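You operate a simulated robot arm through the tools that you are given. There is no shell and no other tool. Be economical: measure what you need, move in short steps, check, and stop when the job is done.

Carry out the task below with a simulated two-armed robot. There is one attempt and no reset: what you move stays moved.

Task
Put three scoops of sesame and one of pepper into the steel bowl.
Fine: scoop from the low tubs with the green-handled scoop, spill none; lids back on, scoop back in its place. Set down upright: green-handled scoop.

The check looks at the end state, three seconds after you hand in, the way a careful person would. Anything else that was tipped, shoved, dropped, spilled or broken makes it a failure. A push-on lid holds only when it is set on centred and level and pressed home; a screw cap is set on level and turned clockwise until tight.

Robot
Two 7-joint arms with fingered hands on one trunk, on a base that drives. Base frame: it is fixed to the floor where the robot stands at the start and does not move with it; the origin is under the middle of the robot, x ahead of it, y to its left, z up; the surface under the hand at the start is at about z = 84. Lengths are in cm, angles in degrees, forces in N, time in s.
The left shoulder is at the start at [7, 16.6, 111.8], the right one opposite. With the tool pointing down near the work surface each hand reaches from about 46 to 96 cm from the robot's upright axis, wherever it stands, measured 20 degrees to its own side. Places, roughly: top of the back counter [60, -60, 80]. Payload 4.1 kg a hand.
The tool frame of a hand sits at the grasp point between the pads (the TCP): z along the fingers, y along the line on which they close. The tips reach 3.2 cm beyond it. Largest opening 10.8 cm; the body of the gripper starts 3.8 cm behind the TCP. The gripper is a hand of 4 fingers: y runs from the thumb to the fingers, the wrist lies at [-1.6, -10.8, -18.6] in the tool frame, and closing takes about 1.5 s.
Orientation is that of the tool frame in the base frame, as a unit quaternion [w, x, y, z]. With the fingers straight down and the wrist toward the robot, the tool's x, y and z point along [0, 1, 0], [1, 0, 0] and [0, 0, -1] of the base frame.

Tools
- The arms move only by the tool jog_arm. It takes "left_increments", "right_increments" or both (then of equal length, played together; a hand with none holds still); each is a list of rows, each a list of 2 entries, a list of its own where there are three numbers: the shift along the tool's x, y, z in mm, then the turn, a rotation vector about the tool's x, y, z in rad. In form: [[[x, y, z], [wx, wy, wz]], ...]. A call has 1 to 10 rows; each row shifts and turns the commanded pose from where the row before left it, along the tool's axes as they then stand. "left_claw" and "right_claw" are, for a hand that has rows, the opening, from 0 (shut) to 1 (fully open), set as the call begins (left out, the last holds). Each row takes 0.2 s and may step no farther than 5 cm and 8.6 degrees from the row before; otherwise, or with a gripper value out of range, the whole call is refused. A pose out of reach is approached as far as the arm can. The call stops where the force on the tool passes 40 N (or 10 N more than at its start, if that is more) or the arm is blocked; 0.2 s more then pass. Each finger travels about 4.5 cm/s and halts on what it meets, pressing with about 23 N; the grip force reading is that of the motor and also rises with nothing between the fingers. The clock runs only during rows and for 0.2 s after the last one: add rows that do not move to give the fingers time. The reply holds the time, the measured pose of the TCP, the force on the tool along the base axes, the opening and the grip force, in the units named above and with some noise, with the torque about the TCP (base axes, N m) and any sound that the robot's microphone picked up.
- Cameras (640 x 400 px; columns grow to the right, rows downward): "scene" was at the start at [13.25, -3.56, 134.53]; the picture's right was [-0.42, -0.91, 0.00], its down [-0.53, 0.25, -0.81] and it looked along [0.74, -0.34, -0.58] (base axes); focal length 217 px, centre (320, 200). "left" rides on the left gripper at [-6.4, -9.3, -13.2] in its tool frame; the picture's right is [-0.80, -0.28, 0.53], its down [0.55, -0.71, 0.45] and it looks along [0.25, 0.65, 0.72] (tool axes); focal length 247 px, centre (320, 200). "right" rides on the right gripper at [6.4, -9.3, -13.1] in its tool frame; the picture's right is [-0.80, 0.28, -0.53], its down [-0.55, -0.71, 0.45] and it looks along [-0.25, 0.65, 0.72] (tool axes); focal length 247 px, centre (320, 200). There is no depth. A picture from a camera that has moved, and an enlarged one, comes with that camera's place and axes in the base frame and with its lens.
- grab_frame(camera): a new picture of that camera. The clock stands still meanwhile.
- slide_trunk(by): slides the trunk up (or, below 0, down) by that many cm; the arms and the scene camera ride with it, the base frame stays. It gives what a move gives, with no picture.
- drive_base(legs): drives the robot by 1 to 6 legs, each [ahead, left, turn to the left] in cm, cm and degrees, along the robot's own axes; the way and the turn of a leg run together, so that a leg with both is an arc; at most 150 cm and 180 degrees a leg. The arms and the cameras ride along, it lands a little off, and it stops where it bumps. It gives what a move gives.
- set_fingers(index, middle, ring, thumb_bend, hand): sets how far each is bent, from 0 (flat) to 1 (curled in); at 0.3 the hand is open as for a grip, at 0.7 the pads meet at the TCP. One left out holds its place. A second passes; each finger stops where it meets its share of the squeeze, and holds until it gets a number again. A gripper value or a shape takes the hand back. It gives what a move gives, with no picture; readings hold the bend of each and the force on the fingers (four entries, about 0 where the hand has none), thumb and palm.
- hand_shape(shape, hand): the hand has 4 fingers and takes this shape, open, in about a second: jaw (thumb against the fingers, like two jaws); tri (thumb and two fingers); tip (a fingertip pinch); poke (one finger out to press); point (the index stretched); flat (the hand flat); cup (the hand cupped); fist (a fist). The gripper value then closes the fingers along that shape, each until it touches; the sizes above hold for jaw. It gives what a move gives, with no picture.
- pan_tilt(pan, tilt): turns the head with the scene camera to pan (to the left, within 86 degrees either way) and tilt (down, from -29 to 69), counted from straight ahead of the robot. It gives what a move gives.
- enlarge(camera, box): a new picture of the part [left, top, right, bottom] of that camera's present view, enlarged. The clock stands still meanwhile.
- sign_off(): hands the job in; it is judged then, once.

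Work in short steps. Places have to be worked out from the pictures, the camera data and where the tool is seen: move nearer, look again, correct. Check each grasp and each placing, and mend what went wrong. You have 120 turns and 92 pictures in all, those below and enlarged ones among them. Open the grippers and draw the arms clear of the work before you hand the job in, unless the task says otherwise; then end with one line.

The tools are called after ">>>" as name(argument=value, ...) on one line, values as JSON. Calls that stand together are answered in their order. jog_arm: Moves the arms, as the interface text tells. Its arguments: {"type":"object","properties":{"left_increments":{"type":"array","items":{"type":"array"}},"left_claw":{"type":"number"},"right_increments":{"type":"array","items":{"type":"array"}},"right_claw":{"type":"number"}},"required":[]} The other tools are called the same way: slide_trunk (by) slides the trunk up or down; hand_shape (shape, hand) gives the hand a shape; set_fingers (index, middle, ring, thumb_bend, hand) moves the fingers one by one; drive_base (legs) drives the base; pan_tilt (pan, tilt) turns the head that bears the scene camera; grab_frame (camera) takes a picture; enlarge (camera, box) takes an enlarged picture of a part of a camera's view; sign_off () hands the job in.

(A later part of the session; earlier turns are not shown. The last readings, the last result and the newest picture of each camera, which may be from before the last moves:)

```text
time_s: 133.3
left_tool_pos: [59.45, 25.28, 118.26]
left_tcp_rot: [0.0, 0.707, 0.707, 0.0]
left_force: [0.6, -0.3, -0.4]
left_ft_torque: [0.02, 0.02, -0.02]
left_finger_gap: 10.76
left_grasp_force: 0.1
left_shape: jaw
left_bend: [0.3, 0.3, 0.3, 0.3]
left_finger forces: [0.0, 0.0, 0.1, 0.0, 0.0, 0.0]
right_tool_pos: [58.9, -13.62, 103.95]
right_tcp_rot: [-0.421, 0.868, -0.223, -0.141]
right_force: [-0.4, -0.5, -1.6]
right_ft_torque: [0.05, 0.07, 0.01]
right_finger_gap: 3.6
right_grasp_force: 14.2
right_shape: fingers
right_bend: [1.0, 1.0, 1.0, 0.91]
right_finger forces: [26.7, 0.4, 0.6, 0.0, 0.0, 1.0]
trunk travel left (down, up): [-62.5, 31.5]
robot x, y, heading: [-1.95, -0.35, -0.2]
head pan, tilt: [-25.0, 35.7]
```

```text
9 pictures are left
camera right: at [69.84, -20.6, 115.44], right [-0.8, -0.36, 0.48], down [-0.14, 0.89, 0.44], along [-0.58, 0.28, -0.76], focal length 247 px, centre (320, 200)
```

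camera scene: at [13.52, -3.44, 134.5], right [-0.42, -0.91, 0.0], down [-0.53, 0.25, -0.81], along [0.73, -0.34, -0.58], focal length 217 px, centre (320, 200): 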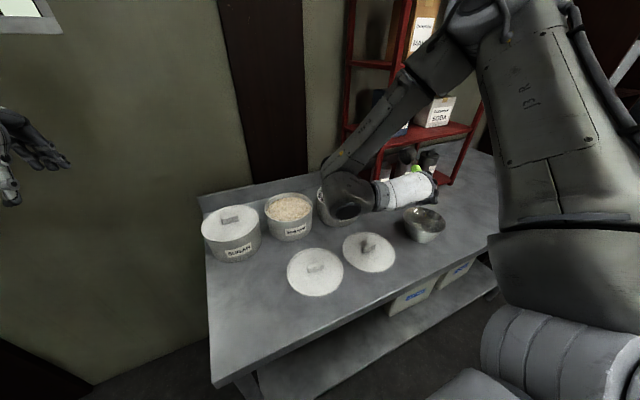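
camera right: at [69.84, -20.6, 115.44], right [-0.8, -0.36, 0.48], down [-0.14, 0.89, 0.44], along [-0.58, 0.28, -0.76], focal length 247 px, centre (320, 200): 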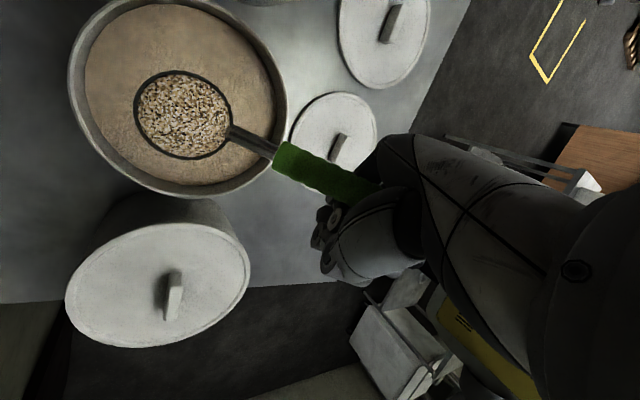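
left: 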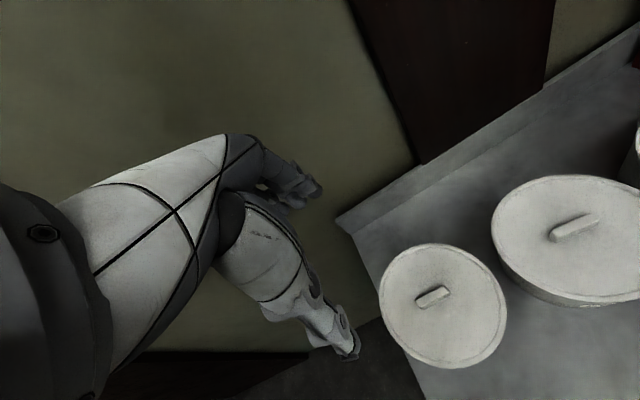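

A second full scoop, with no contact and no slip. I'll back the base 8 cm and carry it to the bowl.

>>> drive_base(legs=[[-8, 0, 0]])

>>> jog_arm(right_increments=[[[0, 6, -6.1], [0, 0, 0]], [[-0.2, 12, -12.2], [0, 0, 0]], [[-0.3, 18, -18.3], [0, 0, 0]], [[-0.4, 24, -24.4], [0, 0, 0]], [[-0.4, 24, -24.4], [0, 0, 0]], [[-0.4, 24, -24.4], [0, 0, 0]], [[-0.4, 24, -24.4], [0, 0, 0]], [[-0.4, 24, -24.4], [0, 0, 0]]])

>>> jog_arm(right_increments=[[[-0.4, 24, -24.4], [0, 0, 0]], [[-0.4, 24, -24.4], [0, 0, 0]], [[-0.4, 24, -24.4], [0, 0, 0]], [[-0.4, 24, -24.4], [0, 0, 0]], [[-0.3, 18, -18.3], [0, 0, 0]], [[-0.2, 12, -12.2], [0, 0, 0]], [[0, 6, -6.1], [0, 0, 0]]])

```text
time_s: 134.4
left_tool_pos: [51.4, 25.16, 118.33]
left_tcp_rot: [0.0, 0.708, 0.706, 0.0]
left_force: [-0.1, -0.2, 0.1]
left_ft_torque: [0.02, -0.01, 0.01]
left_finger_gap: 10.75
left_grasp_force: 0.1
left_shape: jaw
left_bend: [0.3, 0.3, 0.3, 0.3]
left_finger forces: [0.1, 0.1, 0.0, 0.0, 0.0, 0.0]
right_tool_pos: [50.74, -13.62, 104.13]
right_tcp_rot: [-0.421, 0.868, -0.224, -0.14]
right_force: [0.2, 0.1, -0.4]
right_ft_torque: [0.06, 0.05, -0.03]
right_finger_gap: 3.58
right_grasp_force: 14.5
right_shape: fingers
right_bend: [1.0, 1.0, 1.0, 0.91]
right_finger forces: [26.7, 0.3, 0.6, 0.0, 0.0, 1.1]
trunk travel left (down, up): [-62.5, 31.5]
robot x, y, heading: [-9.56, -0.11, -0.4]
head pan, tilt: [-25.0, 35.7]
```

```text
time_s: 136.2
left_tool_pos: [51.4, 25.12, 118.25]
left_tcp_rot: [0.0, 0.708, 0.706, 0.0]
left_force: [0.2, 0.5, 0.1]
left_ft_torque: [0.05, -0.01, 0.03]
left_finger_gap: 10.78
left_grasp_force: 0.1
left_shape: jaw
left_bend: [0.3, 0.3, 0.3, 0.3]
left_finger forces: [0.0, 0.1, 0.1, 0.0, 0.1, 0.0]
right_tool_pos: [43.65, -34.73, 103.37]
right_tcp_rot: [-0.421, 0.868, -0.224, -0.141]
right_force: [0.7, -0.3, -1.0]
right_ft_torque: [0.03, 0.06, -0.05]
right_finger_gap: 3.61
right_grasp_force: 14.3
right_shape: fingers
right_bend: [1.0, 1.0, 1.0, 0.91]
right_finger forces: [26.7, 0.3, 0.5, 0.0, 0.0, 1.2]
trunk travel left (down, up): [-62.5, 31.5]
robot x, y, heading: [-9.99, -0.18, -0.1]
head pan, tilt: [-25.0, 35.7]
```

```text
time_s: 137.8
left_tool_pos: [51.47, 25.15, 118.39]
left_tcp_rot: [0.0, 0.708, 0.706, 0.0]
left_force: [-0.3, -0.2, 0.4]
left_ft_torque: [0.01, 0.02, 0.02]
left_finger_gap: 10.79
left_grasp_force: 0.1
left_shape: jaw
left_bend: [0.3, 0.3, 0.3, 0.3]
left_finger forces: [0.0, 0.1, 0.0, 0.1, 0.1, 0.0]
right_tool_pos: [37.54, -52.39, 102.84]
right_tcp_rot: [-0.421, 0.868, -0.224, -0.14]
right_force: [0.0, 0.1, -0.5]
right_ft_torque: [0.06, 0.05, 0.02]
right_finger_gap: 3.6
right_grasp_force: 14.7
right_shape: fingers
right_bend: [1.0, 1.0, 1.0, 0.91]
right_finger forces: [26.5, 0.3, 0.3, 0.0, 0.0, 1.3]
trunk travel left (down, up): [-62.5, 31.5]
robot x, y, heading: [-10.01, -0.22, -0.3]
head pan, tilt: [-25.0, 35.7]
```

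Position is right on target. I'll lower it, pour, pause, roll back and rise.

>>> jog_arm(right_increments=[[[11, 16.5, 15.2], [0, 0, 0]], [[11, 16.5, 15.2], [0, 0, 0]], [[9.6, 14.5, 13.4], [0, 0, 0]], [[0, 0, 0], [-0.1145, 0.08, -0.0046]], [[0, 0, 0], [-0.1145, 0.08, -0.0046]], [[0, 0, 0], [-0.1145, 0.08, -0.0046]], [[0, 0, 0], [-0.1145, 0.08, -0.0046]], [[0, 0, 0], [-0.1145, 0.08, -0.0046]], [[0, 0, 0], [-0.1145, 0.08, -0.0046]], [[0, 0, 0], [-0.1145, 0.08, -0.0046]]])

>>> jog_arm(right_increments=[[[0, 0, 0], [-0.1145, 0.08, -0.0046]], [[0, 0, 0], [-0.1145, 0.08, -0.0046]], [[0, 0, 0], [-0.1145, 0.08, -0.0046]], [[0, 0, 0], [-0.1145, 0.08, -0.0046]], [[0, 0, 0], [-0.1145, 0.08, -0.0046]], [[0, 0, 0], [-0.1145, 0.08, -0.0046]], [[0, 0, 0], [-0.1145, 0.08, -0.0046]], [[0, 0, 0], [0, 0, 0]], [[0, 0, 0], [0, 0, 0]], [[0, 0, 0], [0, 0, 0]]])

>>> jog_arm(right_increments=[[[0, 0, 0], [0.1145, -0.08, 0.0046]], [[0, 0, 0], [0.1145, -0.08, 0.0046]], [[0, 0, 0], [0.1145, -0.08, 0.0046]], [[0, 0, 0], [0.1145, -0.08, 0.0046]], [[0, 0, 0], [0.1145, -0.08, 0.0046]], [[0, 0, 0], [0.1145, -0.08, 0.0046]], [[0, 0, 0], [0.1145, -0.08, 0.0046]], [[0, 0, 0], [0.1145, -0.08, 0.0046]], [[0, 0, 0], [0.1145, -0.08, 0.0046]], [[0, 0, 0], [0.1145, -0.08, 0.0046]]])

>>> jog_arm(right_increments=[[[0, 0, 0], [0.1145, -0.08, 0.0046]], [[0, 0, 0], [0.1145, -0.08, 0.0046]], [[0, 0, 0], [0.1145, -0.08, 0.0046]], [[0, 0, 0], [0.1145, -0.08, 0.0046]], [[-10, -15, -14], [0, 0, 0]], [[-16, -24, -22.2], [0, 0, 0]], [[-11, -16.5, -15.2], [0, 0, 0]]])

>>> grab_frame(camera="right")

```text
time_s: 140.0
left_tool_pos: [51.48, 25.24, 118.28]
left_tcp_rot: [0.001, 0.708, 0.706, 0.0]
left_force: [-0.4, 0.0, -0.6]
left_ft_torque: [-0.01, -0.03, 0.0]
left_finger_gap: 10.77
left_grasp_force: 0.1
left_shape: jaw
left_bend: [0.3, 0.3, 0.3, 0.3]
left_finger forces: [0.1, 0.0, 0.0, 0.0, 0.1, 0.0]
right_tool_pos: [37.71, -52.34, 95.58]
right_tcp_rot: [0.022, 0.969, -0.244, 0.03]
right_force: [-0.5, -0.4, -1.1]
right_ft_torque: [0.04, 0.07, -0.02]
right_finger_gap: 3.6
right_grasp_force: 14.2
right_shape: fingers
right_bend: [1.0, 1.0, 1.0, 0.91]
right_finger forces: [25.6, 0.6, 0.3, 0.0, 0.1, 2.4]
trunk travel left (down, up): [-62.5, 31.5]
robot x, y, heading: [-10.38, 0.01, -0.1]
head pan, tilt: [-25.0, 35.7]
```

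```text
time_s: 142.2
left_tool_pos: [51.5, 25.12, 118.35]
left_tcp_rot: [0.0, 0.709, 0.706, 0.0]
left_force: [0.5, 0.4, 0.8]
left_ft_torque: [-0.02, 0.01, -0.02]
left_finger_gap: 10.78
left_grasp_force: 0.0
left_shape: jaw
left_bend: [0.3, 0.3, 0.3, 0.3]
left_finger forces: [0.0, 0.0, 0.1, 0.0, 0.0, 0.0]
right_tool_pos: [37.62, -52.57, 95.53]
right_tcp_rot: [0.457, 0.844, -0.206, 0.191]
right_force: [-0.8, 0.9, -0.6]
right_ft_torque: [-0.03, 0.06, -0.01]
right_finger_gap: 3.57
right_grasp_force: 12.7
right_shape: fingers
right_bend: [1.0, 1.0, 1.0, 0.91]
right_finger forces: [23.2, 0.7, 0.4, 0.0, 0.0, 2.0]
trunk travel left (down, up): [-62.5, 31.5]
robot x, y, heading: [-9.77, 0.3, -0.1]
head pan, tilt: [-25.0, 35.7]
```

```text
time_s: 144.4
left_tool_pos: [51.49, 25.09, 118.29]
left_tcp_rot: [0.0, 0.708, 0.706, 0.001]
left_force: [0.6, -0.1, -0.2]
left_ft_torque: [0.03, 0.01, -0.02]
left_finger_gap: 10.77
left_grasp_force: 0.1
left_shape: jaw
left_bend: [0.3, 0.3, 0.3, 0.3]
left_finger forces: [0.0, 0.1, 0.0, 0.1, 0.0, 0.0]
right_tool_pos: [37.6, -52.58, 95.61]
right_tcp_rot: [-0.175, 0.954, -0.241, -0.047]
right_force: [-0.3, 0.3, -0.6]
right_ft_torque: [0.06, 0.07, 0.02]
right_finger_gap: 3.59
right_grasp_force: 13.1
right_shape: fingers
right_bend: [1.0, 1.0, 1.0, 0.91]
right_finger forces: [24.4, 0.4, 0.3, 0.1, 0.0, 2.1]
trunk travel left (down, up): [-62.5, 31.5]
robot x, y, heading: [-10.0, -0.15, -0.4]
head pan, tilt: [-25.0, 35.7]
```

```text
time_s: 146.0
left_tool_pos: [51.46, 25.2, 118.35]
left_tcp_rot: [0.0, 0.709, 0.706, 0.0]
left_force: [-1.0, 0.0, 0.8]
left_ft_torque: [0.04, 0.01, 0.0]
left_finger_gap: 10.78
left_grasp_force: 0.0
left_shape: jaw
left_bend: [0.3, 0.3, 0.3, 0.3]
left_finger forces: [0.0, 0.0, 0.0, 0.0, 0.1, 0.0]
right_tool_pos: [37.6, -52.63, 104.13]
right_tcp_rot: [-0.421, 0.867, -0.225, -0.141]
right_force: [-0.2, 0.0, -1.0]
right_ft_torque: [0.04, 0.1, 0.02]
right_finger_gap: 3.61
right_grasp_force: 13.0
right_shape: fingers
right_bend: [1.0, 1.0, 1.0, 0.91]
right_finger forces: [24.4, 0.3, 0.2, 0.1, 0.0, 1.6]
trunk travel left (down, up): [-62.5, 31.5]
robot x, y, heading: [-10.0, 0.09, -0.1]
head pan, tilt: [-25.0, 35.7]
```

```text
8 pictures are left
camera right: at [48.57, -59.66, 115.42], right [-0.8, -0.36, 0.48], down [-0.14, 0.89, 0.44], along [-0.58, 0.28, -0.76], focal length 247 px, centre (320, 200)
```

right: 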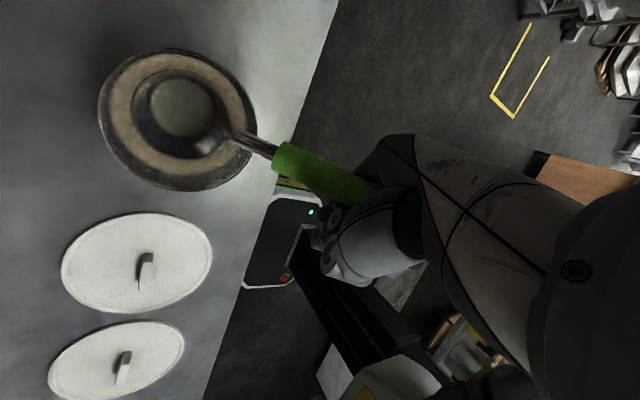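

Two scoops are in and the counter is clean. I'll repeat for the third: return, drive forward, pitch and lower above the grain.

>>> jog_arm(right_increments=[[[-0.5, -12.7, 11.8], [0, 0, 0]], [[-1, -25.4, 23.6], [0, 0, 0]], [[-1, -25.4, 23.6], [0, 0, 0]], [[-1, -25.4, 23.6], [0, 0, 0]], [[-1, -25.4, 23.6], [0, 0, 0]], [[-1, -25.4, 23.6], [0, 0, 0]], [[-1, -25.4, 23.6], [0, 0, 0]]])

>>> jog_arm(right_increments=[[[-1, -25.4, 23.6], [0, 0, 0]], [[-1, -25.4, 23.6], [0, 0, 0]], [[-1, -25.4, 23.6], [0, 0, 0]], [[-1, -25.4, 23.6], [0, 0, 0]], [[-1, -25.4, 23.6], [0, 0, 0]], [[-0.5, -12.7, 11.8], [0, 0, 0]]])

>>> drive_base(legs=[[8, 0, 0]])

>>> jog_arm(right_increments=[[[0, 0, 0], [-0.0533, -0.069, 0.1137]], [[0, 0, 0], [-0.0533, -0.069, 0.1137]], [[0, 0, 0], [-0.0533, -0.069, 0.1137]], [[0, 0, 0], [-0.0533, -0.069, 0.1137]], [[9.2, -4.2, -11.6], [0, 0, 0]], [[19.9, 7, 13.4], [0, 0, 0]], [[19.9, 7, 13.4], [0, 0, 0]], [[8, 2.8, 5.35], [0, 0, 0]], [[0, 0, 0], [0, 0, 0]]])

```text
time_s: 147.6
left_tool_pos: [51.56, 25.26, 118.15]
left_tcp_rot: [0.0, 0.708, 0.706, -0.001]
left_force: [-0.7, -0.3, -0.3]
left_ft_torque: [-0.04, 0.0, -0.02]
left_finger_gap: 10.77
left_grasp_force: 0.0
left_shape: jaw
left_bend: [0.3, 0.3, 0.3, 0.3]
left_finger forces: [0.1, 0.0, 0.0, 0.0, 0.0, 0.0]
right_tool_pos: [44.52, -31.27, 105.49]
right_tcp_rot: [-0.421, 0.868, -0.225, -0.14]
right_force: [-0.5, 0.3, -1.0]
right_ft_torque: [0.01, 0.08, 0.01]
right_finger_gap: 3.63
right_grasp_force: 13.3
right_shape: fingers
right_bend: [1.0, 1.0, 1.0, 0.91]
right_finger forces: [24.5, 0.4, 0.2, 0.0, 0.1, 1.4]
trunk travel left (down, up): [-62.5, 31.5]
robot x, y, heading: [-9.88, 0.29, -0.1]
head pan, tilt: [-25.0, 35.7]
```

```text
time_s: 149.0
left_tool_pos: [51.45, 25.18, 118.29]
left_tcp_rot: [-0.001, 0.709, 0.705, 0.0]
left_force: [0.1, 1.1, -0.9]
left_ft_torque: [0.0, -0.03, -0.04]
left_finger_gap: 10.78
left_grasp_force: 0.0
left_shape: jaw
left_bend: [0.3, 0.3, 0.3, 0.3]
left_finger forces: [0.0, 0.0, 0.0, 0.0, 0.0, 0.1]
right_tool_pos: [50.51, -12.81, 107.4]
right_tcp_rot: [-0.421, 0.868, -0.224, -0.14]
right_force: [-0.3, 0.1, -0.9]
right_ft_torque: [0.04, 0.07, -0.02]
right_finger_gap: 3.59
right_grasp_force: 13.2
right_shape: fingers
right_bend: [1.0, 1.0, 1.0, 0.91]
right_finger forces: [24.6, 0.3, 0.1, 0.0, 0.0, 1.5]
trunk travel left (down, up): [-62.5, 31.5]
robot x, y, heading: [-9.99, -0.25, -0.3]
head pan, tilt: [-25.0, 35.7]
```

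```text
time_s: 150.0
left_tool_pos: [59.31, 24.87, 118.2]
left_tcp_rot: [-0.001, 0.709, 0.705, 0.0]
left_force: [-0.7, 0.1, 1.0]
left_ft_torque: [0.0, 0.02, -0.01]
left_finger_gap: 10.75
left_grasp_force: 0.1
left_shape: jaw
left_bend: [0.3, 0.3, 0.3, 0.3]
left_finger forces: [0.0, 0.0, 0.1, 0.0, 0.0, 0.0]
right_tool_pos: [58.33, -13.02, 107.37]
right_tcp_rot: [-0.421, 0.867, -0.226, -0.141]
right_force: [0.2, -1.3, -0.4]
right_ft_torque: [0.09, 0.09, 0.01]
right_finger_gap: 3.59
right_grasp_force: 12.8
right_shape: fingers
right_bend: [1.0, 1.0, 1.0, 0.91]
right_finger forces: [24.6, 0.3, 0.1, 0.0, 0.1, 1.5]
trunk travel left (down, up): [-62.5, 31.5]
robot x, y, heading: [-2.06, -0.11, -0.5]
head pan, tilt: [-25.0, 35.7]
```

```text
time_s: 152.0
left_tool_pos: [59.24, 24.91, 118.34]
left_tcp_rot: [0.0, 0.709, 0.705, 0.0]
left_force: [-0.3, -0.6, -0.2]
left_ft_torque: [0.01, -0.02, 0.02]
left_finger_gap: 10.81
left_grasp_force: 0.0
left_shape: jaw
left_bend: [0.3, 0.3, 0.3, 0.3]
left_finger forces: [0.0, 0.0, 0.1, 0.1, 0.0, 0.0]
right_tool_pos: [58.17, -13.19, 101.66]
right_tcp_rot: [-0.312, 0.807, -0.338, -0.371]
right_force: [1.4, 1.1, 0.1]
right_ft_torque: [0.02, 0.03, -0.01]
right_finger_gap: 3.59
right_grasp_force: 12.7
right_shape: fingers
right_bend: [1.0, 1.0, 1.0, 0.92]
right_finger forces: [24.9, 0.5, 0.1, 0.0, 0.1, 1.0]
right hand out of reach, approached as far as the arm can: row 5
trunk travel left (down, up): [-62.5, 31.5]
robot x, y, heading: [-1.79, 0.11, -0.3]
head pan, tilt: [-25.0, 35.7]
```

The hand is 6 mm short in x. I'll nudge it, then plunge and check the force.

>>> jog_arm(right_increments=[[[3.1, -4.5, -2.3], [0, 0, 0]], [[16, 5.6, 10.7], [0, 0, 0]], [[9.6, 3.4, 6.4], [0, 0, 0]], [[6.4, 2.2, 4.3], [0, 0, 0]], [[4.8, 1.7, 3.2], [0, 0, 0]], [[4, 1.4, 2.7], [0, 0, 0]]])

>>> jog_arm(right_increments=[[[0, 0, 0], [0, 0, 0]], [[0, 0, 0], [0.0259, 0.0336, -0.0553]], [[0, 0, 0], [0.0259, 0.0336, -0.0553]], [[-3.6, -2, -2.8], [0, 0, 0]], [[-7.2, -4, -5.6], [0, 0, 0]], [[-14.4, -8, -11.2], [0, 0, 0]], [[-14.4, -8, -11.2], [0.0259, 0.0336, -0.0553]], [[-12, -8, -11.2], [0.0518, 0.0672, -0.1106]], [[0, 0, 0], [0.0518, 0.0672, -0.1106]], [[0, 0, 0], [0.0259, 0.0336, -0.0553]]])

>>> grab_frame(camera="right")

```text
time_s: 153.4
left_tool_pos: [59.36, 25.04, 118.43]
left_tcp_rot: [0.0, 0.709, 0.705, 0.0]
left_force: [1.0, -0.5, 0.4]
left_ft_torque: [-0.01, 0.01, 0.01]
left_finger_gap: 10.76
left_grasp_force: 0.1
left_shape: jaw
left_bend: [0.3, 0.3, 0.3, 0.3]
left_finger forces: [0.0, 0.0, 0.1, 0.0, 0.0, 0.0]
right_tool_pos: [58.64, -13.17, 96.38]
right_tcp_rot: [-0.312, 0.806, -0.338, -0.372]
right_force: [0.3, -0.1, -1.2]
right_ft_torque: [0.04, 0.01, -0.01]
right_finger_gap: 3.63
right_grasp_force: 14.0
right_shape: fingers
right_bend: [1.0, 1.0, 1.0, 0.92]
right_finger forces: [24.9, 0.5, 0.1, 0.0, 0.0, 1.0]
trunk travel left (down, up): [-62.5, 31.5]
robot x, y, heading: [-2.19, -0.27, -0.1]
head pan, tilt: [-25.0, 35.7]
```

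```text
time_s: 155.6
left_tool_pos: [59.35, 25.0, 118.27]
left_tcp_rot: [0.0, 0.708, 0.706, 0.0]
left_force: [-0.6, 0.3, -0.1]
left_ft_torque: [-0.03, -0.03, -0.02]
left_finger_gap: 10.76
left_grasp_force: 0.1
left_shape: jaw
left_bend: [0.3, 0.3, 0.3, 0.3]
left_finger forces: [0.1, 0.1, 0.0, 0.0, 0.0, 0.0]
right_tool_pos: [58.68, -13.0, 103.77]
right_tcp_rot: [-0.418, 0.867, -0.228, -0.146]
right_force: [-0.1, 0.0, 0.0]
right_ft_torque: [0.05, 0.03, 0.0]
right_finger_gap: 3.59
right_grasp_force: 13.3
right_shape: fingers
right_bend: [1.0, 1.0, 1.0, 0.92]
right_finger forces: [25.2, 0.5, 0.0, 0.0, 0.0, 1.2]
trunk travel left (down, up): [-62.5, 31.5]
robot x, y, heading: [-2.29, 0.13, -0.4]
head pan, tilt: [-25.0, 35.7]
```

```text
7 pictures are left
camera right: at [69.82, -20.13, 115.06], right [-0.79, -0.36, 0.49], down [-0.13, 0.89, 0.44], along [-0.59, 0.28, -0.75], focal length 247 px, centre (320, 200)
```

right: 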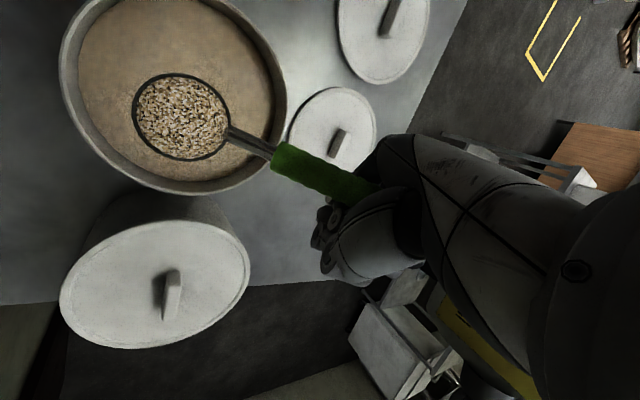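

The third scoop is full. Same carry and pour.

>>> drive_base(legs=[[-8, 0, 0]])

>>> jog_arm(right_increments=[[[0, 6, -6.1], [0, 0, 0]], [[-0.2, 12, -12.2], [0, 0, 0]], [[-0.3, 18, -18.3], [0, 0, 0]], [[-0.4, 24, -24.4], [0, 0, 0]], [[-0.4, 24, -24.4], [0, 0, 0]], [[-0.4, 24, -24.4], [0, 0, 0]], [[-0.4, 24, -24.4], [0, 0, 0]], [[-0.4, 24, -24.4], [0, 0, 0]]])

>>> jog_arm(right_increments=[[[-0.4, 24, -24.4], [0, 0, 0]], [[-0.4, 24, -24.4], [0, 0, 0]], [[-0.4, 24, -24.4], [0, 0, 0]], [[-0.4, 24, -24.4], [0, 0, 0]], [[-0.3, 18, -18.3], [0, 0, 0]], [[-0.2, 12, -12.2], [0, 0, 0]], [[1.6, 9.3, -10.8], [0, 0, 0]]])

```text
time_s: 156.7
left_tool_pos: [51.2, 25.13, 118.38]
left_tcp_rot: [0.0, 0.708, 0.706, 0.0]
left_force: [0.3, 0.3, 0.3]
left_ft_torque: [0.02, -0.03, -0.01]
left_finger_gap: 10.78
left_grasp_force: 0.1
left_shape: jaw
left_bend: [0.3, 0.3, 0.3, 0.3]
left_finger forces: [0.0, 0.0, 0.0, 0.0, 0.0, 0.1]
right_tool_pos: [50.97, -12.96, 103.93]
right_tcp_rot: [-0.418, 0.867, -0.227, -0.148]
right_force: [-0.4, -0.4, 0.7]
right_ft_torque: [0.0, 0.02, -0.01]
right_finger_gap: 3.62
right_grasp_force: 12.7
right_shape: fingers
right_bend: [1.0, 1.0, 1.0, 0.92]
right_finger forces: [25.2, 0.5, 0.0, 0.0, 0.0, 1.2]
trunk travel left (down, up): [-62.5, 31.5]
robot x, y, heading: [-9.91, -0.25, -0.1]
head pan, tilt: [-25.0, 35.7]
```

```text
time_s: 158.5
left_tool_pos: [51.1, 25.12, 118.42]
left_tcp_rot: [0.0, 0.708, 0.706, 0.0]
left_force: [0.5, -0.2, 0.5]
left_ft_torque: [0.02, -0.03, -0.02]
left_finger_gap: 10.79
left_grasp_force: 0.1
left_shape: jaw
left_bend: [0.3, 0.3, 0.3, 0.3]
left_finger forces: [0.0, 0.0, 0.0, 0.0, 0.0, 0.0]
right_tool_pos: [43.66, -34.2, 103.16]
right_tcp_rot: [-0.418, 0.867, -0.226, -0.147]
right_force: [-0.2, -0.4, -0.6]
right_ft_torque: [0.04, 0.03, -0.02]
right_finger_gap: 3.61
right_grasp_force: 13.4
right_shape: fingers
right_bend: [1.0, 1.0, 1.0, 0.92]
right_finger forces: [25.0, 0.3, 0.1, 0.0, 0.1, 1.1]
trunk travel left (down, up): [-62.5, 31.5]
robot x, y, heading: [-10.29, -0.08, -0.1]
head pan, tilt: [-25.0, 35.7]
```

```text
time_s: 160.1
left_tool_pos: [51.26, 24.98, 118.39]
left_tcp_rot: [0.001, 0.708, 0.706, 0.0]
left_force: [-0.5, 0.2, -0.9]
left_ft_torque: [0.04, -0.03, -0.02]
left_finger_gap: 10.76
left_grasp_force: 0.0
left_shape: jaw
left_bend: [0.3, 0.3, 0.3, 0.3]
left_finger forces: [0.1, 0.1, 0.1, 0.1, 0.0, 0.0]
right_tool_pos: [37.53, -52.56, 102.98]
right_tcp_rot: [-0.419, 0.867, -0.227, -0.148]
right_force: [0.1, 0.2, 0.3]
right_ft_torque: [0.04, 0.06, -0.01]
right_finger_gap: 3.61
right_grasp_force: 13.0
right_shape: fingers
right_bend: [1.0, 1.0, 1.0, 0.92]
right_finger forces: [25.0, 0.3, 0.0, 0.1, 0.0, 1.3]
trunk travel left (down, up): [-62.5, 31.5]
robot x, y, heading: [-10.08, 0.32, -0.3]
head pan, tilt: [-25.0, 35.7]
```

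On target at (37.5,-52.6). Pour, pause, roll back, rise.

>>> jog_arm(right_increments=[[[11, 16.5, 15.2], [0, 0, 0]], [[11, 16.5, 15.2], [0, 0, 0]], [[9.2, 13.9, 12.8], [0, 0, 0]], [[0, 0, 0], [-0.1145, 0.08, -0.0046]], [[0, 0, 0], [-0.1145, 0.08, -0.0046]], [[0, 0, 0], [-0.1145, 0.08, -0.0046]], [[0, 0, 0], [-0.1145, 0.08, -0.0046]], [[0, 0, 0], [-0.1145, 0.08, -0.0046]], [[0, 0, 0], [-0.1145, 0.08, -0.0046]], [[0, 0, 0], [-0.1145, 0.08, -0.0046]]])

>>> jog_arm(right_increments=[[[0, 0, 0], [-0.1145, 0.08, -0.0046]], [[0, 0, 0], [-0.1145, 0.08, -0.0046]], [[0, 0, 0], [-0.1145, 0.08, -0.0046]], [[0, 0, 0], [-0.1145, 0.08, -0.0046]], [[0, 0, 0], [-0.1145, 0.08, -0.0046]], [[0, 0, 0], [-0.1145, 0.08, -0.0046]], [[0, 0, 0], [-0.1145, 0.08, -0.0046]], [[0, 0, 0], [0, 0, 0]], [[0, 0, 0], [0, 0, 0]], [[0, 0, 0], [0, 0, 0]]])

>>> jog_arm(right_increments=[[[0, 0, 0], [0.1145, -0.08, 0.0046]], [[0, 0, 0], [0.1145, -0.08, 0.0046]], [[0, 0, 0], [0.1145, -0.08, 0.0046]], [[0, 0, 0], [0.1145, -0.08, 0.0046]], [[0, 0, 0], [0.1145, -0.08, 0.0046]], [[0, 0, 0], [0.1145, -0.08, 0.0046]], [[0, 0, 0], [0.1145, -0.08, 0.0046]], [[0, 0, 0], [0.1145, -0.08, 0.0046]], [[0, 0, 0], [0.1145, -0.08, 0.0046]], [[0, 0, 0], [0.1145, -0.08, 0.0046]]])

>>> jog_arm(right_increments=[[[0, 0, 0], [0.1145, -0.08, 0.0046]], [[0, 0, 0], [0.1145, -0.08, 0.0046]], [[0, 0, 0], [0.1145, -0.08, 0.0046]], [[0, 0, 0], [0.1145, -0.08, 0.0046]], [[-10, -15, -14], [0, 0, 0]], [[-16, -24, -22.2], [0, 0, 0]], [[-18, -27, -25], [0, 0, 0]]])

```text
time_s: 162.3
left_tool_pos: [51.43, 25.23, 118.25]
left_tcp_rot: [0.001, 0.708, 0.706, -0.001]
left_force: [0.1, -0.1, -0.5]
left_ft_torque: [-0.01, 0.01, -0.01]
left_finger_gap: 10.76
left_grasp_force: 0.1
left_shape: jaw
left_bend: [0.3, 0.3, 0.3, 0.3]
left_finger forces: [0.1, 0.0, 0.1, 0.0, 0.0, 0.0]
right_tool_pos: [37.44, -52.3, 95.69]
right_tcp_rot: [0.024, 0.97, -0.243, 0.022]
right_force: [-0.2, 0.0, -0.6]
right_ft_torque: [0.03, 0.05, 0.02]
right_finger_gap: 3.6
right_grasp_force: 13.2
right_shape: fingers
right_bend: [1.0, 1.0, 1.0, 0.92]
right_finger forces: [24.1, 0.4, 0.0, 0.1, 0.0, 2.4]
trunk travel left (down, up): [-62.5, 31.5]
robot x, y, heading: [-9.61, 0.01, -0.4]
head pan, tilt: [-25.0, 35.7]
```

```text
time_s: 164.5
left_tool_pos: [51.32, 25.17, 118.27]
left_tcp_rot: [0.001, 0.708, 0.706, 0.0]
left_force: [0.5, -0.5, 1.1]
left_ft_torque: [0.03, -0.01, -0.02]
left_finger_gap: 10.76
left_grasp_force: 0.0
left_shape: jaw
left_bend: [0.3, 0.3, 0.3, 0.3]
left_finger forces: [0.1, 0.0, 0.1, 0.0, 0.1, 0.0]
right_tool_pos: [37.44, -52.31, 95.59]
right_tcp_rot: [0.46, 0.844, -0.202, 0.187]
right_force: [-0.6, -0.3, 0.0]
right_ft_torque: [0.03, 0.04, -0.01]
right_finger_gap: 3.61
right_grasp_force: 11.7
right_shape: fingers
right_bend: [1.0, 1.0, 1.0, 0.92]
right_finger forces: [21.4, 0.7, 0.1, 0.1, 0.0, 2.0]
trunk travel left (down, up): [-62.5, 31.5]
robot x, y, heading: [-9.88, 0.04, 0.1]
head pan, tilt: [-25.0, 35.7]
```

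```text
time_s: 166.7
left_tool_pos: [51.35, 25.05, 118.29]
left_tcp_rot: [0.0, 0.709, 0.706, -0.001]
left_force: [-0.2, -1.2, 0.2]
left_ft_torque: [0.02, 0.0, -0.02]
left_finger_gap: 10.78
left_grasp_force: 0.1
left_shape: jaw
left_bend: [0.3, 0.3, 0.3, 0.3]
left_finger forces: [0.0, 0.1, 0.0, 0.0, 0.0, 0.0]
right_tool_pos: [37.42, -52.42, 95.76]
right_tcp_rot: [-0.172, 0.953, -0.243, -0.052]
right_force: [0.4, -0.1, -0.8]
right_ft_torque: [0.07, 0.09, -0.05]
right_finger_gap: 3.59
right_grasp_force: 12.3
right_shape: fingers
right_bend: [1.0, 1.0, 1.0, 0.92]
right_finger forces: [22.6, 0.4, 0.1, 0.1, 0.1, 2.3]
trunk travel left (down, up): [-62.5, 31.5]
robot x, y, heading: [-10.17, 0.15, -0.1]
head pan, tilt: [-25.0, 35.7]
```

```text
time_s: 168.3
left_tool_pos: [51.25, 25.28, 118.26]
left_tcp_rot: [0.001, 0.708, 0.706, -0.001]
left_force: [0.5, -0.3, -0.3]
left_ft_torque: [-0.01, -0.02, 0.0]
left_finger_gap: 10.8
left_grasp_force: 0.1
left_shape: jaw
left_bend: [0.3, 0.3, 0.3, 0.3]
left_finger forces: [0.0, 0.0, 0.0, 0.1, 0.1, 0.0]
right_tool_pos: [37.49, -52.56, 106.12]
right_tcp_rot: [-0.418, 0.867, -0.227, -0.147]
right_force: [-0.1, -0.1, -1.5]
right_ft_torque: [0.05, 0.04, -0.01]
right_finger_gap: 3.59
right_grasp_force: 12.6
right_shape: fingers
right_bend: [1.0, 1.0, 1.0, 0.92]
right_finger forces: [22.7, 0.3, 0.1, 0.0, 0.0, 1.4]
trunk travel left (down, up): [-62.5, 31.5]
robot x, y, heading: [-9.93, -0.12, -0.2]
head pan, tilt: [-25.0, 35.7]
```

Three sesame scoops are poured. Now pepper, with its tub centre near (66.6,-36): I move there, drive forward 8 cm, pitch, and check the pose.

>>> jog_arm(right_increments=[[[2.8, -12, 9.7], [0, 0, 0]], [[5.7, -24.1, 19.3], [0, 0, 0]], [[5.7, -24.1, 19.3], [0, 0, 0]], [[5.7, -24.1, 19.3], [0, 0, 0]], [[5.7, -24.1, 19.3], [0, 0, 0]], [[5.7, -24.1, 19.3], [0, 0, 0]], [[5.7, -24.1, 19.3], [0, 0, 0]], [[5.7, -24.1, 19.3], [0, 0, 0]], [[2.8, -12, 9.7], [0, 0, 0]]])

>>> drive_base(legs=[[8, 0, 0]])

>>> jog_arm(right_increments=[[[0, 0, 0], [-0.0533, -0.069, 0.1137]], [[0, 0, 0], [-0.0533, -0.069, 0.1137]], [[0, 0, 0], [-0.0533, -0.069, 0.1137]], [[0, 0, 0], [-0.0533, -0.069, 0.1137]]])

>>> grab_frame(camera="right")

```text
time_s: 170.3
left_tool_pos: [51.38, 25.16, 118.34]
left_tcp_rot: [0.0, 0.709, 0.705, -0.001]
left_force: [-0.6, 0.9, 0.5]
left_ft_torque: [0.01, 0.02, 0.02]
left_finger_gap: 10.76
left_grasp_force: 0.1
left_shape: jaw
left_bend: [0.3, 0.3, 0.3, 0.3]
left_finger forces: [0.0, 0.1, 0.1, 0.1, 0.1, 0.0]
right_tool_pos: [50.42, -30.95, 107.01]
right_tcp_rot: [-0.418, 0.867, -0.229, -0.147]
right_force: [0.7, 0.1, -0.2]
right_ft_torque: [0.04, 0.06, 0.0]
right_finger_gap: 3.6
right_grasp_force: 12.7
right_shape: fingers
right_bend: [1.0, 1.0, 1.0, 0.92]
right_finger forces: [22.7, 0.2, 0.0, 0.1, 0.0, 1.6]
trunk travel left (down, up): [-62.5, 31.5]
robot x, y, heading: [-10.03, -0.22, -0.5]
head pan, tilt: [-25.0, 35.7]
```

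```text
time_s: 171.2
left_tool_pos: [53.6, 24.93, 118.85]
left_tcp_rot: [0.005, 0.712, 0.702, 0.002]
left_force: [-0.5, -0.3, 0.2]
left_ft_torque: [-0.05, 0.0, 0.03]
left_finger_gap: 10.79
left_grasp_force: 0.0
left_shape: jaw
left_bend: [0.3, 0.3, 0.3, 0.3]
left_finger forces: [0.0, 0.0, 0.0, 0.0, 0.0, 0.0]
right_tool_pos: [52.14, -31.14, 107.48]
right_tcp_rot: [-0.416, 0.868, -0.228, -0.144]
right_force: [-0.2, -0.1, -0.3]
right_ft_torque: [0.03, 0.05, -0.03]
right_finger_gap: 3.59
right_grasp_force: 11.5
right_shape: fingers
right_bend: [1.0, 1.0, 1.0, 0.92]
right_finger forces: [22.8, 0.2, 0.0, 0.0, 0.1, 1.5]
trunk travel left (down, up): [-62.5, 31.5]
robot x, y, heading: [-6.78, -0.0, -0.8]
head pan, tilt: [-25.0, 35.7]
stopped in leg 1: the robot was blocked; the commanded pose is now the measured one
```

```text
time_s: 172.2
left_tool_pos: [54.97, 24.72, 118.54]
left_tcp_rot: [0.0, 0.711, 0.703, 0.001]
left_force: [-0.8, -1.8, 1.1]
left_ft_torque: [0.06, -0.02, 0.03]
left_finger_gap: 10.79
left_grasp_force: 0.0
left_shape: jaw
left_bend: [0.3, 0.3, 0.3, 0.3]
left_finger forces: [0.0, 0.0, 0.0, 0.1, 0.1, 0.0]
right_tool_pos: [49.18, -29.3, 104.09]
right_tcp_rot: [-0.308, 0.804, -0.342, -0.376]
right_force: [-2.5, -0.9, -0.5]
right_ft_torque: [0.04, -0.01, -0.1]
right_finger_gap: 3.57
right_grasp_force: 12.3
right_shape: fingers
right_bend: [1.0, 1.0, 1.0, 0.92]
right_finger forces: [23.4, 0.5, 0.0, 0.0, 0.0, 0.8]
right hand out of reach, approached as far as the arm can: row 3, 4
trunk travel left (down, up): [-62.5, 31.5]
robot x, y, heading: [-6.03, 0.16, -0.4]
head pan, tilt: [-25.0, 35.7]
```

```text
6 pictures are left
camera right: at [64.73, -35.83, 107.95], right [-0.4, -0.31, 0.86], down [0.11, 0.92, 0.38], along [-0.91, 0.25, -0.33], focal length 247 px, centre (320, 200)
```

right: 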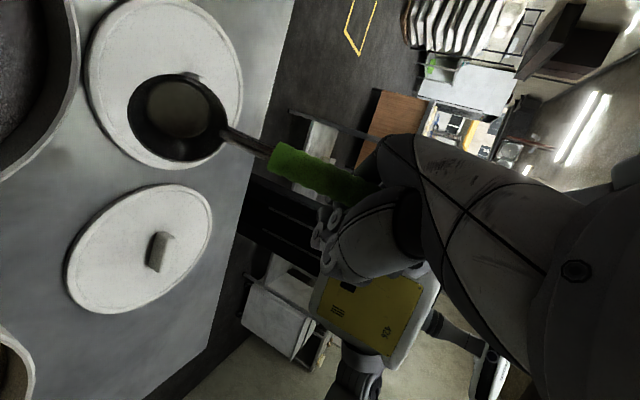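

The drive was blocked partway, so something on the arm may have touched the rack. I need a scene view.

>>> grab_frame(camera="scene")

```text
5 pictures are left
camera scene: at [6.61, -3.75, 134.57], right [-0.43, -0.9, 0.0], down [-0.52, 0.25, -0.81], along [0.73, -0.35, -0.58], focal length 217 px, centre (320, 200)
```

scene: 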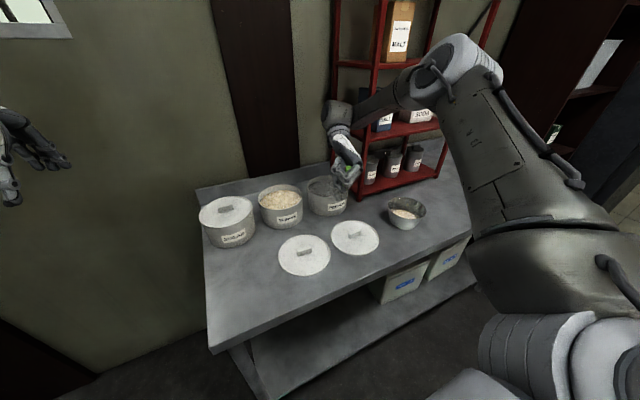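

The forearm passes just in front of the rack, which is what blocked the drive; everything there still stands. I'll level the scoop, back off, and shift the base left so the forearm comes in clear of the rack.

>>> jog_arm(right_increments=[[[0, 0, 0], [0.0533, 0.069, -0.1137]], [[0, 0, 0], [0.0533, 0.069, -0.1137]], [[0, 0, 0], [0.0533, 0.069, -0.1137]], [[0, 0, 0], [0.0533, 0.069, -0.1137]]])

>>> drive_base(legs=[[-4, 0, 0], [0, 14, 0]])

```text
time_s: 173.2
left_tool_pos: [54.96, 24.45, 118.36]
left_tcp_rot: [0.0, 0.712, 0.702, -0.001]
left_force: [0.1, 0.3, -0.6]
left_ft_torque: [0.01, -0.03, -0.02]
left_finger_gap: 10.78
left_grasp_force: 0.0
left_shape: jaw
left_bend: [0.3, 0.3, 0.3, 0.3]
left_finger forces: [0.1, 0.0, 0.0, 0.0, 0.0, 0.1]
right_tool_pos: [49.02, -29.44, 103.97]
right_tcp_rot: [-0.416, 0.867, -0.229, -0.15]
right_force: [0.8, 0.2, -0.4]
right_ft_torque: [0.03, 0.02, -0.02]
right_finger_gap: 3.57
right_grasp_force: 12.9
right_shape: fingers
right_bend: [1.0, 1.0, 1.0, 0.92]
right_finger forces: [23.6, 0.4, 0.1, 0.1, 0.0, 0.9]
trunk travel left (down, up): [-62.5, 31.5]
robot x, y, heading: [-6.57, 0.27, -0.8]
head pan, tilt: [-25.0, 35.7]
```

```text
time_s: 175.0
left_tool_pos: [51.27, 38.3, 118.11]
left_tcp_rot: [-0.001, 0.713, 0.701, -0.001]
left_force: [-0.7, 0.0, -0.2]
left_ft_torque: [-0.01, -0.03, 0.01]
left_finger_gap: 10.78
left_grasp_force: 0.0
left_shape: jaw
left_bend: [0.3, 0.3, 0.3, 0.3]
left_finger forces: [0.0, 0.0, 0.1, 0.0, 0.0, 0.1]
right_tool_pos: [45.3, -15.56, 103.81]
right_tcp_rot: [-0.415, 0.866, -0.233, -0.151]
right_force: [0.0, -0.3, -1.3]
right_ft_torque: [0.02, 0.07, -0.02]
right_finger_gap: 3.59
right_grasp_force: 12.0
right_shape: fingers
right_bend: [1.0, 1.0, 1.0, 0.92]
right_finger forces: [23.7, 0.4, 0.0, 0.0, 0.1, 1.0]
trunk travel left (down, up): [-62.5, 31.5]
robot x, y, heading: [-10.0, 14.1, -1.0]
head pan, tilt: [-25.0, 35.7]
```

The shift went cleanly. I'll move the hand back in front of the pepper tub and drive forward in two parts.

>>> jog_arm(right_increments=[[[7, 3.6, -15], [0, 0, 0]], [[13.9, 7.3, -29.8], [0, 0, 0]], [[13.9, 7.3, -29.8], [0, 0, 0]], [[13.9, 7.3, -29.8], [0, 0, 0]], [[13.9, 7.3, -29.8], [0, 0, 0]], [[7, 3.6, -15], [0, 0, 0]]])

>>> drive_base(legs=[[8, 0, 1]])

```text
time_s: 176.4
left_tool_pos: [51.29, 38.33, 118.28]
left_tcp_rot: [0.0, 0.713, 0.701, -0.001]
left_force: [-0.6, 0.0, 1.5]
left_ft_torque: [-0.01, 0.02, 0.0]
left_finger_gap: 10.78
left_grasp_force: 0.0
left_shape: jaw
left_bend: [0.3, 0.3, 0.3, 0.3]
left_finger forces: [0.0, 0.1, 0.1, 0.0, 0.0, 0.0]
right_tool_pos: [50.0, -31.2, 107.72]
right_tcp_rot: [-0.416, 0.867, -0.232, -0.15]
right_force: [-0.4, -0.7, -0.6]
right_ft_torque: [0.02, 0.07, 0.0]
right_finger_gap: 3.59
right_grasp_force: 12.6
right_shape: fingers
right_bend: [1.0, 1.0, 1.0, 0.92]
right_finger forces: [23.4, 0.3, 0.0, 0.0, 0.0, 1.1]
trunk travel left (down, up): [-62.5, 31.5]
robot x, y, heading: [-10.24, 14.24, -1.1]
head pan, tilt: [-25.0, 35.7]
```

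```text
time_s: 177.4
left_tool_pos: [55.96, 39.15, 118.36]
left_tcp_rot: [0.002, 0.712, 0.703, -0.002]
left_force: [-0.3, -0.5, 0.5]
left_ft_torque: [0.02, 0.02, 0.01]
left_finger_gap: 10.77
left_grasp_force: 0.1
left_shape: jaw
left_bend: [0.3, 0.3, 0.3, 0.3]
left_finger forces: [0.0, 0.0, 0.0, 0.1, 0.0, 0.0]
right_tool_pos: [55.02, -30.57, 107.73]
right_tcp_rot: [-0.412, 0.868, -0.232, -0.152]
right_force: [-0.1, 0.1, -0.6]
right_ft_torque: [0.04, 0.03, 0.0]
right_finger_gap: 3.57
right_grasp_force: 12.5
right_shape: fingers
right_bend: [1.0, 1.0, 1.0, 0.92]
right_finger forces: [23.7, 0.3, 0.1, 0.1, 0.0, 1.2]
trunk travel left (down, up): [-62.5, 31.5]
robot x, y, heading: [-4.66, 13.85, -0.6]
head pan, tilt: [-25.0, 35.7]
stopped in leg 1: the robot was blocked; the commanded pose is now the measured one
```

It's blocked again at about the same distance. One scene picture will show exactly what touches.

>>> enlarge(camera="scene", box=[250, 0, 500, 220])

```text
1.82 times, centred on (375, 110) of scene
camera zoom: at [7.58, 10.84, 134.65], right [-0.43, -0.9, 0.0], down [-0.52, 0.25, -0.82], along [0.74, -0.35, -0.58], focal length 394 px, centre (220, 364)
```

zoom: 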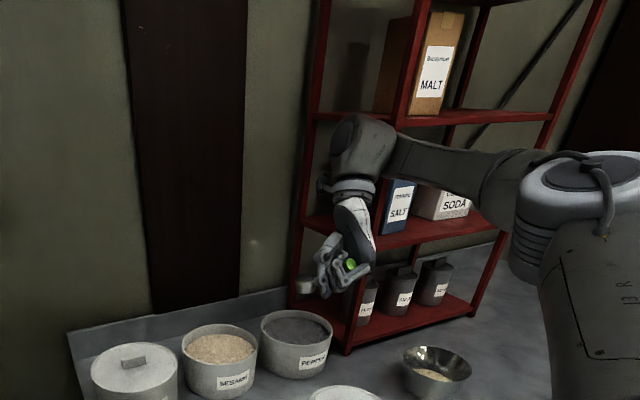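

The forearm comes in from the right along the rack's front post. I'll back off and yaw the hand 40° clockwise, so the forearm comes from behind instead.

>>> drive_base(legs=[[-6, 0, 0.6]])

>>> jog_arm(right_increments=[[[0, 0, 0], [0.0612, 0.0924, 0.0852]], [[0, 0, 0], [0.0612, 0.0924, 0.0852]], [[0, 0, 0], [0.0612, 0.0924, 0.0852]], [[0, 0, 0], [0.0612, 0.0924, 0.0852]], [[0, 0, 0], [0.0612, 0.0924, 0.0852]]])

>>> drive_base(legs=[[0, -14, 0]])

```text
time_s: 178.4
left_tool_pos: [50.42, 39.12, 118.02]
left_tcp_rot: [-0.002, 0.708, 0.706, -0.002]
left_force: [0.3, -0.1, -0.1]
left_ft_torque: [0.0, -0.03, 0.03]
left_finger_gap: 10.77
left_grasp_force: 0.1
left_shape: jaw
left_bend: [0.3, 0.3, 0.3, 0.3]
left_finger forces: [0.0, 0.0, 0.1, 0.0, 0.1, 0.1]
right_tool_pos: [50.03, -30.55, 107.26]
right_tcp_rot: [-0.414, 0.867, -0.228, -0.158]
right_force: [0.2, 0.9, -1.3]
right_ft_torque: [0.06, 0.08, -0.02]
right_finger_gap: 3.57
right_grasp_force: 12.5
right_shape: fingers
right_bend: [1.0, 1.0, 1.0, 0.92]
right_finger forces: [23.6, 0.3, 0.1, 0.1, 0.1, 1.2]
trunk travel left (down, up): [-62.5, 31.5]
robot x, y, heading: [-10.94, 14.29, -0.2]
head pan, tilt: [-25.0, 35.7]
```

```text
time_s: 179.6
left_tool_pos: [50.4, 39.2, 118.1]
left_tcp_rot: [-0.003, 0.708, 0.706, -0.002]
left_force: [-0.1, 0.5, -0.6]
left_ft_torque: [0.0, -0.02, -0.03]
left_finger_gap: 10.78
left_grasp_force: 0.1
left_shape: jaw
left_bend: [0.3, 0.3, 0.3, 0.3]
left_finger forces: [0.0, 0.1, 0.0, 0.1, 0.1, 0.1]
right_tool_pos: [49.95, -30.31, 107.32]
right_tcp_rot: [-0.433, 0.74, -0.514, -0.004]
right_force: [-0.1, 0.7, -1.2]
right_ft_torque: [0.04, 0.01, 0.0]
right_finger_gap: 3.6
right_grasp_force: 12.3
right_shape: fingers
right_bend: [1.0, 1.0, 1.0, 0.92]
right_finger forces: [23.5, 0.3, 0.0, 0.1, 0.0, 1.3]
trunk travel left (down, up): [-62.5, 31.5]
robot x, y, heading: [-10.43, 13.91, -0.2]
head pan, tilt: [-25.0, 35.7]
```

```text
time_s: 180.9
left_tool_pos: [50.24, 25.21, 118.07]
left_tcp_rot: [-0.001, 0.706, 0.708, -0.002]
left_force: [-1.3, 0.0, 0.1]
left_ft_torque: [-0.02, 0.03, -0.01]
left_finger_gap: 10.76
left_grasp_force: 0.0
left_shape: jaw
left_bend: [0.3, 0.3, 0.3, 0.3]
left_finger forces: [0.0, 0.0, 0.1, 0.0, 0.1, 0.0]
right_tool_pos: [50.39, -44.43, 107.28]
right_tcp_rot: [-0.433, 0.743, -0.51, -0.005]
right_force: [0.4, -0.6, -0.1]
right_ft_torque: [0.05, 0.02, 0.04]
right_finger_gap: 3.59
right_grasp_force: 12.1
right_shape: fingers
right_bend: [1.0, 1.0, 1.0, 0.92]
right_finger forces: [23.5, 0.2, 0.0, 0.0, 0.0, 1.3]
trunk travel left (down, up): [-62.5, 31.5]
robot x, y, heading: [-11.13, -0.34, 0.4]
head pan, tilt: [-25.0, 35.7]
```

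The yaw is done. I'll bring the hand left relative to the body, shift the base right so the forearm points straight ahead, then pitch before going forward.

>>> jog_arm(right_increments=[[[-13.5, -2.9, 12.7], [0, 0, 0]], [[-27.1, -5.8, 25.4], [0, 0, 0]], [[-27.1, -5.8, 25.4], [0, 0, 0]], [[-27.1, -5.8, 25.4], [0, 0, 0]], [[-27.1, -5.8, 25.4], [0, 0, 0]], [[-27.1, -5.8, 25.4], [0, 0, 0]], [[-27.1, -5.8, 25.4], [0, 0, 0]], [[-27.1, -5.8, 25.4], [0, 0, 0]], [[-13.5, -2.9, 12.7], [0, 0, 0]]])

>>> drive_base(legs=[[0, -14, 0]])

>>> jog_arm(right_increments=[[[0, 0, 0], [-0.0533, -0.069, 0.1137]], [[0, 0, 0], [-0.0533, -0.069, 0.1137]], [[0, 0, 0], [-0.0533, -0.069, 0.1137]], [[0, 0, 0], [-0.0465, -0.06, 0.099]]])

```text
time_s: 182.9
left_tool_pos: [50.21, 25.18, 118.06]
left_tcp_rot: [-0.001, 0.707, 0.707, -0.002]
left_force: [-0.5, -0.8, -0.2]
left_ft_torque: [0.02, 0.01, 0.0]
left_finger_gap: 10.79
left_grasp_force: 0.2
left_shape: jaw
left_bend: [0.3, 0.3, 0.3, 0.3]
left_finger forces: [0.0, 0.0, 0.1, 0.0, 0.0, 0.0]
right_tool_pos: [52.4, -14.48, 107.3]
right_tcp_rot: [-0.433, 0.743, -0.511, -0.005]
right_force: [0.0, 0.2, -0.7]
right_ft_torque: [0.07, 0.04, 0.0]
right_finger_gap: 3.6
right_grasp_force: 12.6
right_shape: fingers
right_bend: [1.0, 1.0, 1.0, 0.92]
right_finger forces: [23.4, 0.1, 0.0, 0.0, 0.0, 1.4]
trunk travel left (down, up): [-62.5, 31.5]
robot x, y, heading: [-10.94, -0.36, 0.7]
head pan, tilt: [-25.0, 35.7]
```

```text
time_s: 184.3
left_tool_pos: [50.39, 10.89, 117.99]
left_tcp_rot: [-0.002, 0.706, 0.708, -0.002]
left_force: [0.1, 0.2, 0.0]
left_ft_torque: [0.04, 0.0, 0.01]
left_finger_gap: 10.77
left_grasp_force: 0.1
left_shape: jaw
left_bend: [0.3, 0.3, 0.3, 0.3]
left_finger forces: [0.0, 0.0, 0.0, 0.0, 0.0, 0.1]
right_tool_pos: [52.4, -28.87, 107.32]
right_tcp_rot: [-0.433, 0.743, -0.511, -0.005]
right_force: [0.3, 0.6, -0.1]
right_ft_torque: [0.06, 0.01, 0.01]
right_finger_gap: 3.61
right_grasp_force: 12.8
right_shape: fingers
right_bend: [1.0, 1.0, 1.0, 0.92]
right_finger forces: [23.4, 0.1, 0.0, 0.1, 0.0, 1.3]
trunk travel left (down, up): [-62.5, 31.5]
robot x, y, heading: [-11.1, -14.6, 0.3]
head pan, tilt: [-25.0, 35.7]
```

```text
time_s: 185.5
left_tool_pos: [47.75, 11.58, 119.19]
left_tcp_rot: [0.008, 0.707, 0.707, 0.004]
left_force: [0.1, -0.3, 0.7]
left_ft_torque: [0.0, -0.05, 0.0]
left_finger_gap: 10.78
left_grasp_force: 0.1
left_shape: jaw
left_bend: [0.3, 0.3, 0.3, 0.3]
left_finger forces: [0.0, 0.1, 0.1, 0.0, 0.0, 0.0]
right_tool_pos: [49.56, -27.68, 109.67]
right_tcp_rot: [-0.416, 0.657, -0.582, -0.238]
right_force: [0.3, -0.1, -0.3]
right_ft_torque: [0.06, -0.03, -0.05]
right_finger_gap: 3.56
right_grasp_force: 11.8
right_shape: fingers
right_bend: [1.0, 1.0, 1.0, 0.92]
right_finger forces: [22.9, 0.3, 0.1, 0.0, 0.0, 1.0]
trunk travel left (down, up): [-62.5, 31.5]
robot x, y, heading: [-11.22, -14.35, 0.4]
head pan, tilt: [-25.0, 35.7]
stopped in row 4 (right hand): the arm was blocked; the commanded pose is now the measured one
```

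The wrist itself meets the rack post in that yaw. The better plan is a slight yaw the other way (+10°), pitching over the sesame side, then sliding right in the pitched state with the base further left. I'll undo the pitch and yaw first.

>>> jog_arm(right_increments=[[[0, 0, 0], [0.0533, 0.069, -0.1137]], [[0, 0, 0], [0.0533, 0.069, -0.1137]], [[0, 0, 0], [0.0533, 0.069, -0.1137]], [[0, 0, 0], [0.02, 0.026, -0.043]]])

>>> drive_base(legs=[[0, 22, 0]])

>>> jog_arm(right_increments=[[[0, 0, 0], [-0.0636, -0.096, -0.0886]], [[0, 0, 0], [-0.0636, -0.096, -0.0886]], [[0, 0, 0], [-0.0636, -0.096, -0.0886]], [[0, 0, 0], [-0.0636, -0.096, -0.0886]], [[0, 0, 0], [-0.0636, -0.096, -0.0886]], [[0, 0, 0], [-0.0636, -0.096, -0.0886]]])

```text
time_s: 186.5
left_tool_pos: [50.25, 10.91, 118.2]
left_tcp_rot: [-0.002, 0.707, 0.708, -0.002]
left_force: [-0.5, -0.6, 0.1]
left_ft_torque: [-0.04, 0.04, 0.02]
left_finger_gap: 10.76
left_grasp_force: 0.1
left_shape: jaw
left_bend: [0.3, 0.3, 0.3, 0.3]
left_finger forces: [0.0, 0.0, 0.0, 0.0, 0.1, 0.0]
right_tool_pos: [52.14, -28.46, 108.03]
right_tcp_rot: [-0.435, 0.735, -0.518, -0.035]
right_force: [-0.3, 0.0, -0.9]
right_ft_torque: [0.07, 0.03, 0.05]
right_finger_gap: 3.6
right_grasp_force: 12.1
right_shape: fingers
right_bend: [1.0, 1.0, 1.0, 0.92]
right_finger forces: [23.0, 0.2, 0.0, 0.1, 0.0, 1.3]
trunk travel left (down, up): [-62.5, 31.5]
robot x, y, heading: [-10.77, -14.62, 0.3]
head pan, tilt: [-25.0, 35.7]
```

```text
time_s: 188.1
left_tool_pos: [50.05, 32.91, 118.01]
left_tcp_rot: [-0.001, 0.708, 0.707, -0.003]
left_force: [0.1, -0.5, 0.5]
left_ft_torque: [-0.02, 0.0, -0.02]
left_finger_gap: 10.75
left_grasp_force: 0.0
left_shape: jaw
left_bend: [0.3, 0.3, 0.3, 0.3]
left_finger forces: [0.0, 0.0, 0.0, 0.1, 0.0, 0.0]
right_tool_pos: [51.96, -6.52, 107.92]
right_tcp_rot: [-0.435, 0.735, -0.519, -0.034]
right_force: [1.0, 0.8, -1.5]
right_ft_torque: [0.05, 0.01, 0.01]
right_finger_gap: 3.59
right_grasp_force: 12.1
right_shape: fingers
right_bend: [1.0, 1.0, 1.0, 0.92]
right_finger forces: [23.0, 0.3, 0.0, 0.2, 0.0, 1.4]
trunk travel left (down, up): [-62.5, 31.5]
robot x, y, heading: [-10.54, 7.23, 0.5]
head pan, tilt: [-25.0, 35.7]
```

```text
time_s: 189.5
left_tool_pos: [50.12, 32.92, 117.99]
left_tcp_rot: [0.0, 0.708, 0.707, -0.002]
left_force: [-0.2, 1.0, 0.2]
left_ft_torque: [0.02, -0.02, 0.02]
left_finger_gap: 10.8
left_grasp_force: 0.0
left_shape: jaw
left_bend: [0.3, 0.3, 0.3, 0.3]
left_finger forces: [0.0, 0.0, 0.0, 0.1, 0.0, 0.0]
right_tool_pos: [51.96, -6.54, 107.9]
right_tcp_rot: [-0.412, 0.871, -0.152, -0.22]
right_force: [-0.8, 0.1, -1.1]
right_ft_torque: [0.02, 0.06, 0.0]
right_finger_gap: 3.6
right_grasp_force: 11.9
right_shape: fingers
right_bend: [1.0, 1.0, 1.0, 0.92]
right_finger forces: [22.9, 0.0, 0.1, 0.0, 0.0, 1.2]
trunk travel left (down, up): [-62.5, 31.5]
robot x, y, heading: [-10.73, 7.38, 0.2]
head pan, tilt: [-25.0, 35.7]
```

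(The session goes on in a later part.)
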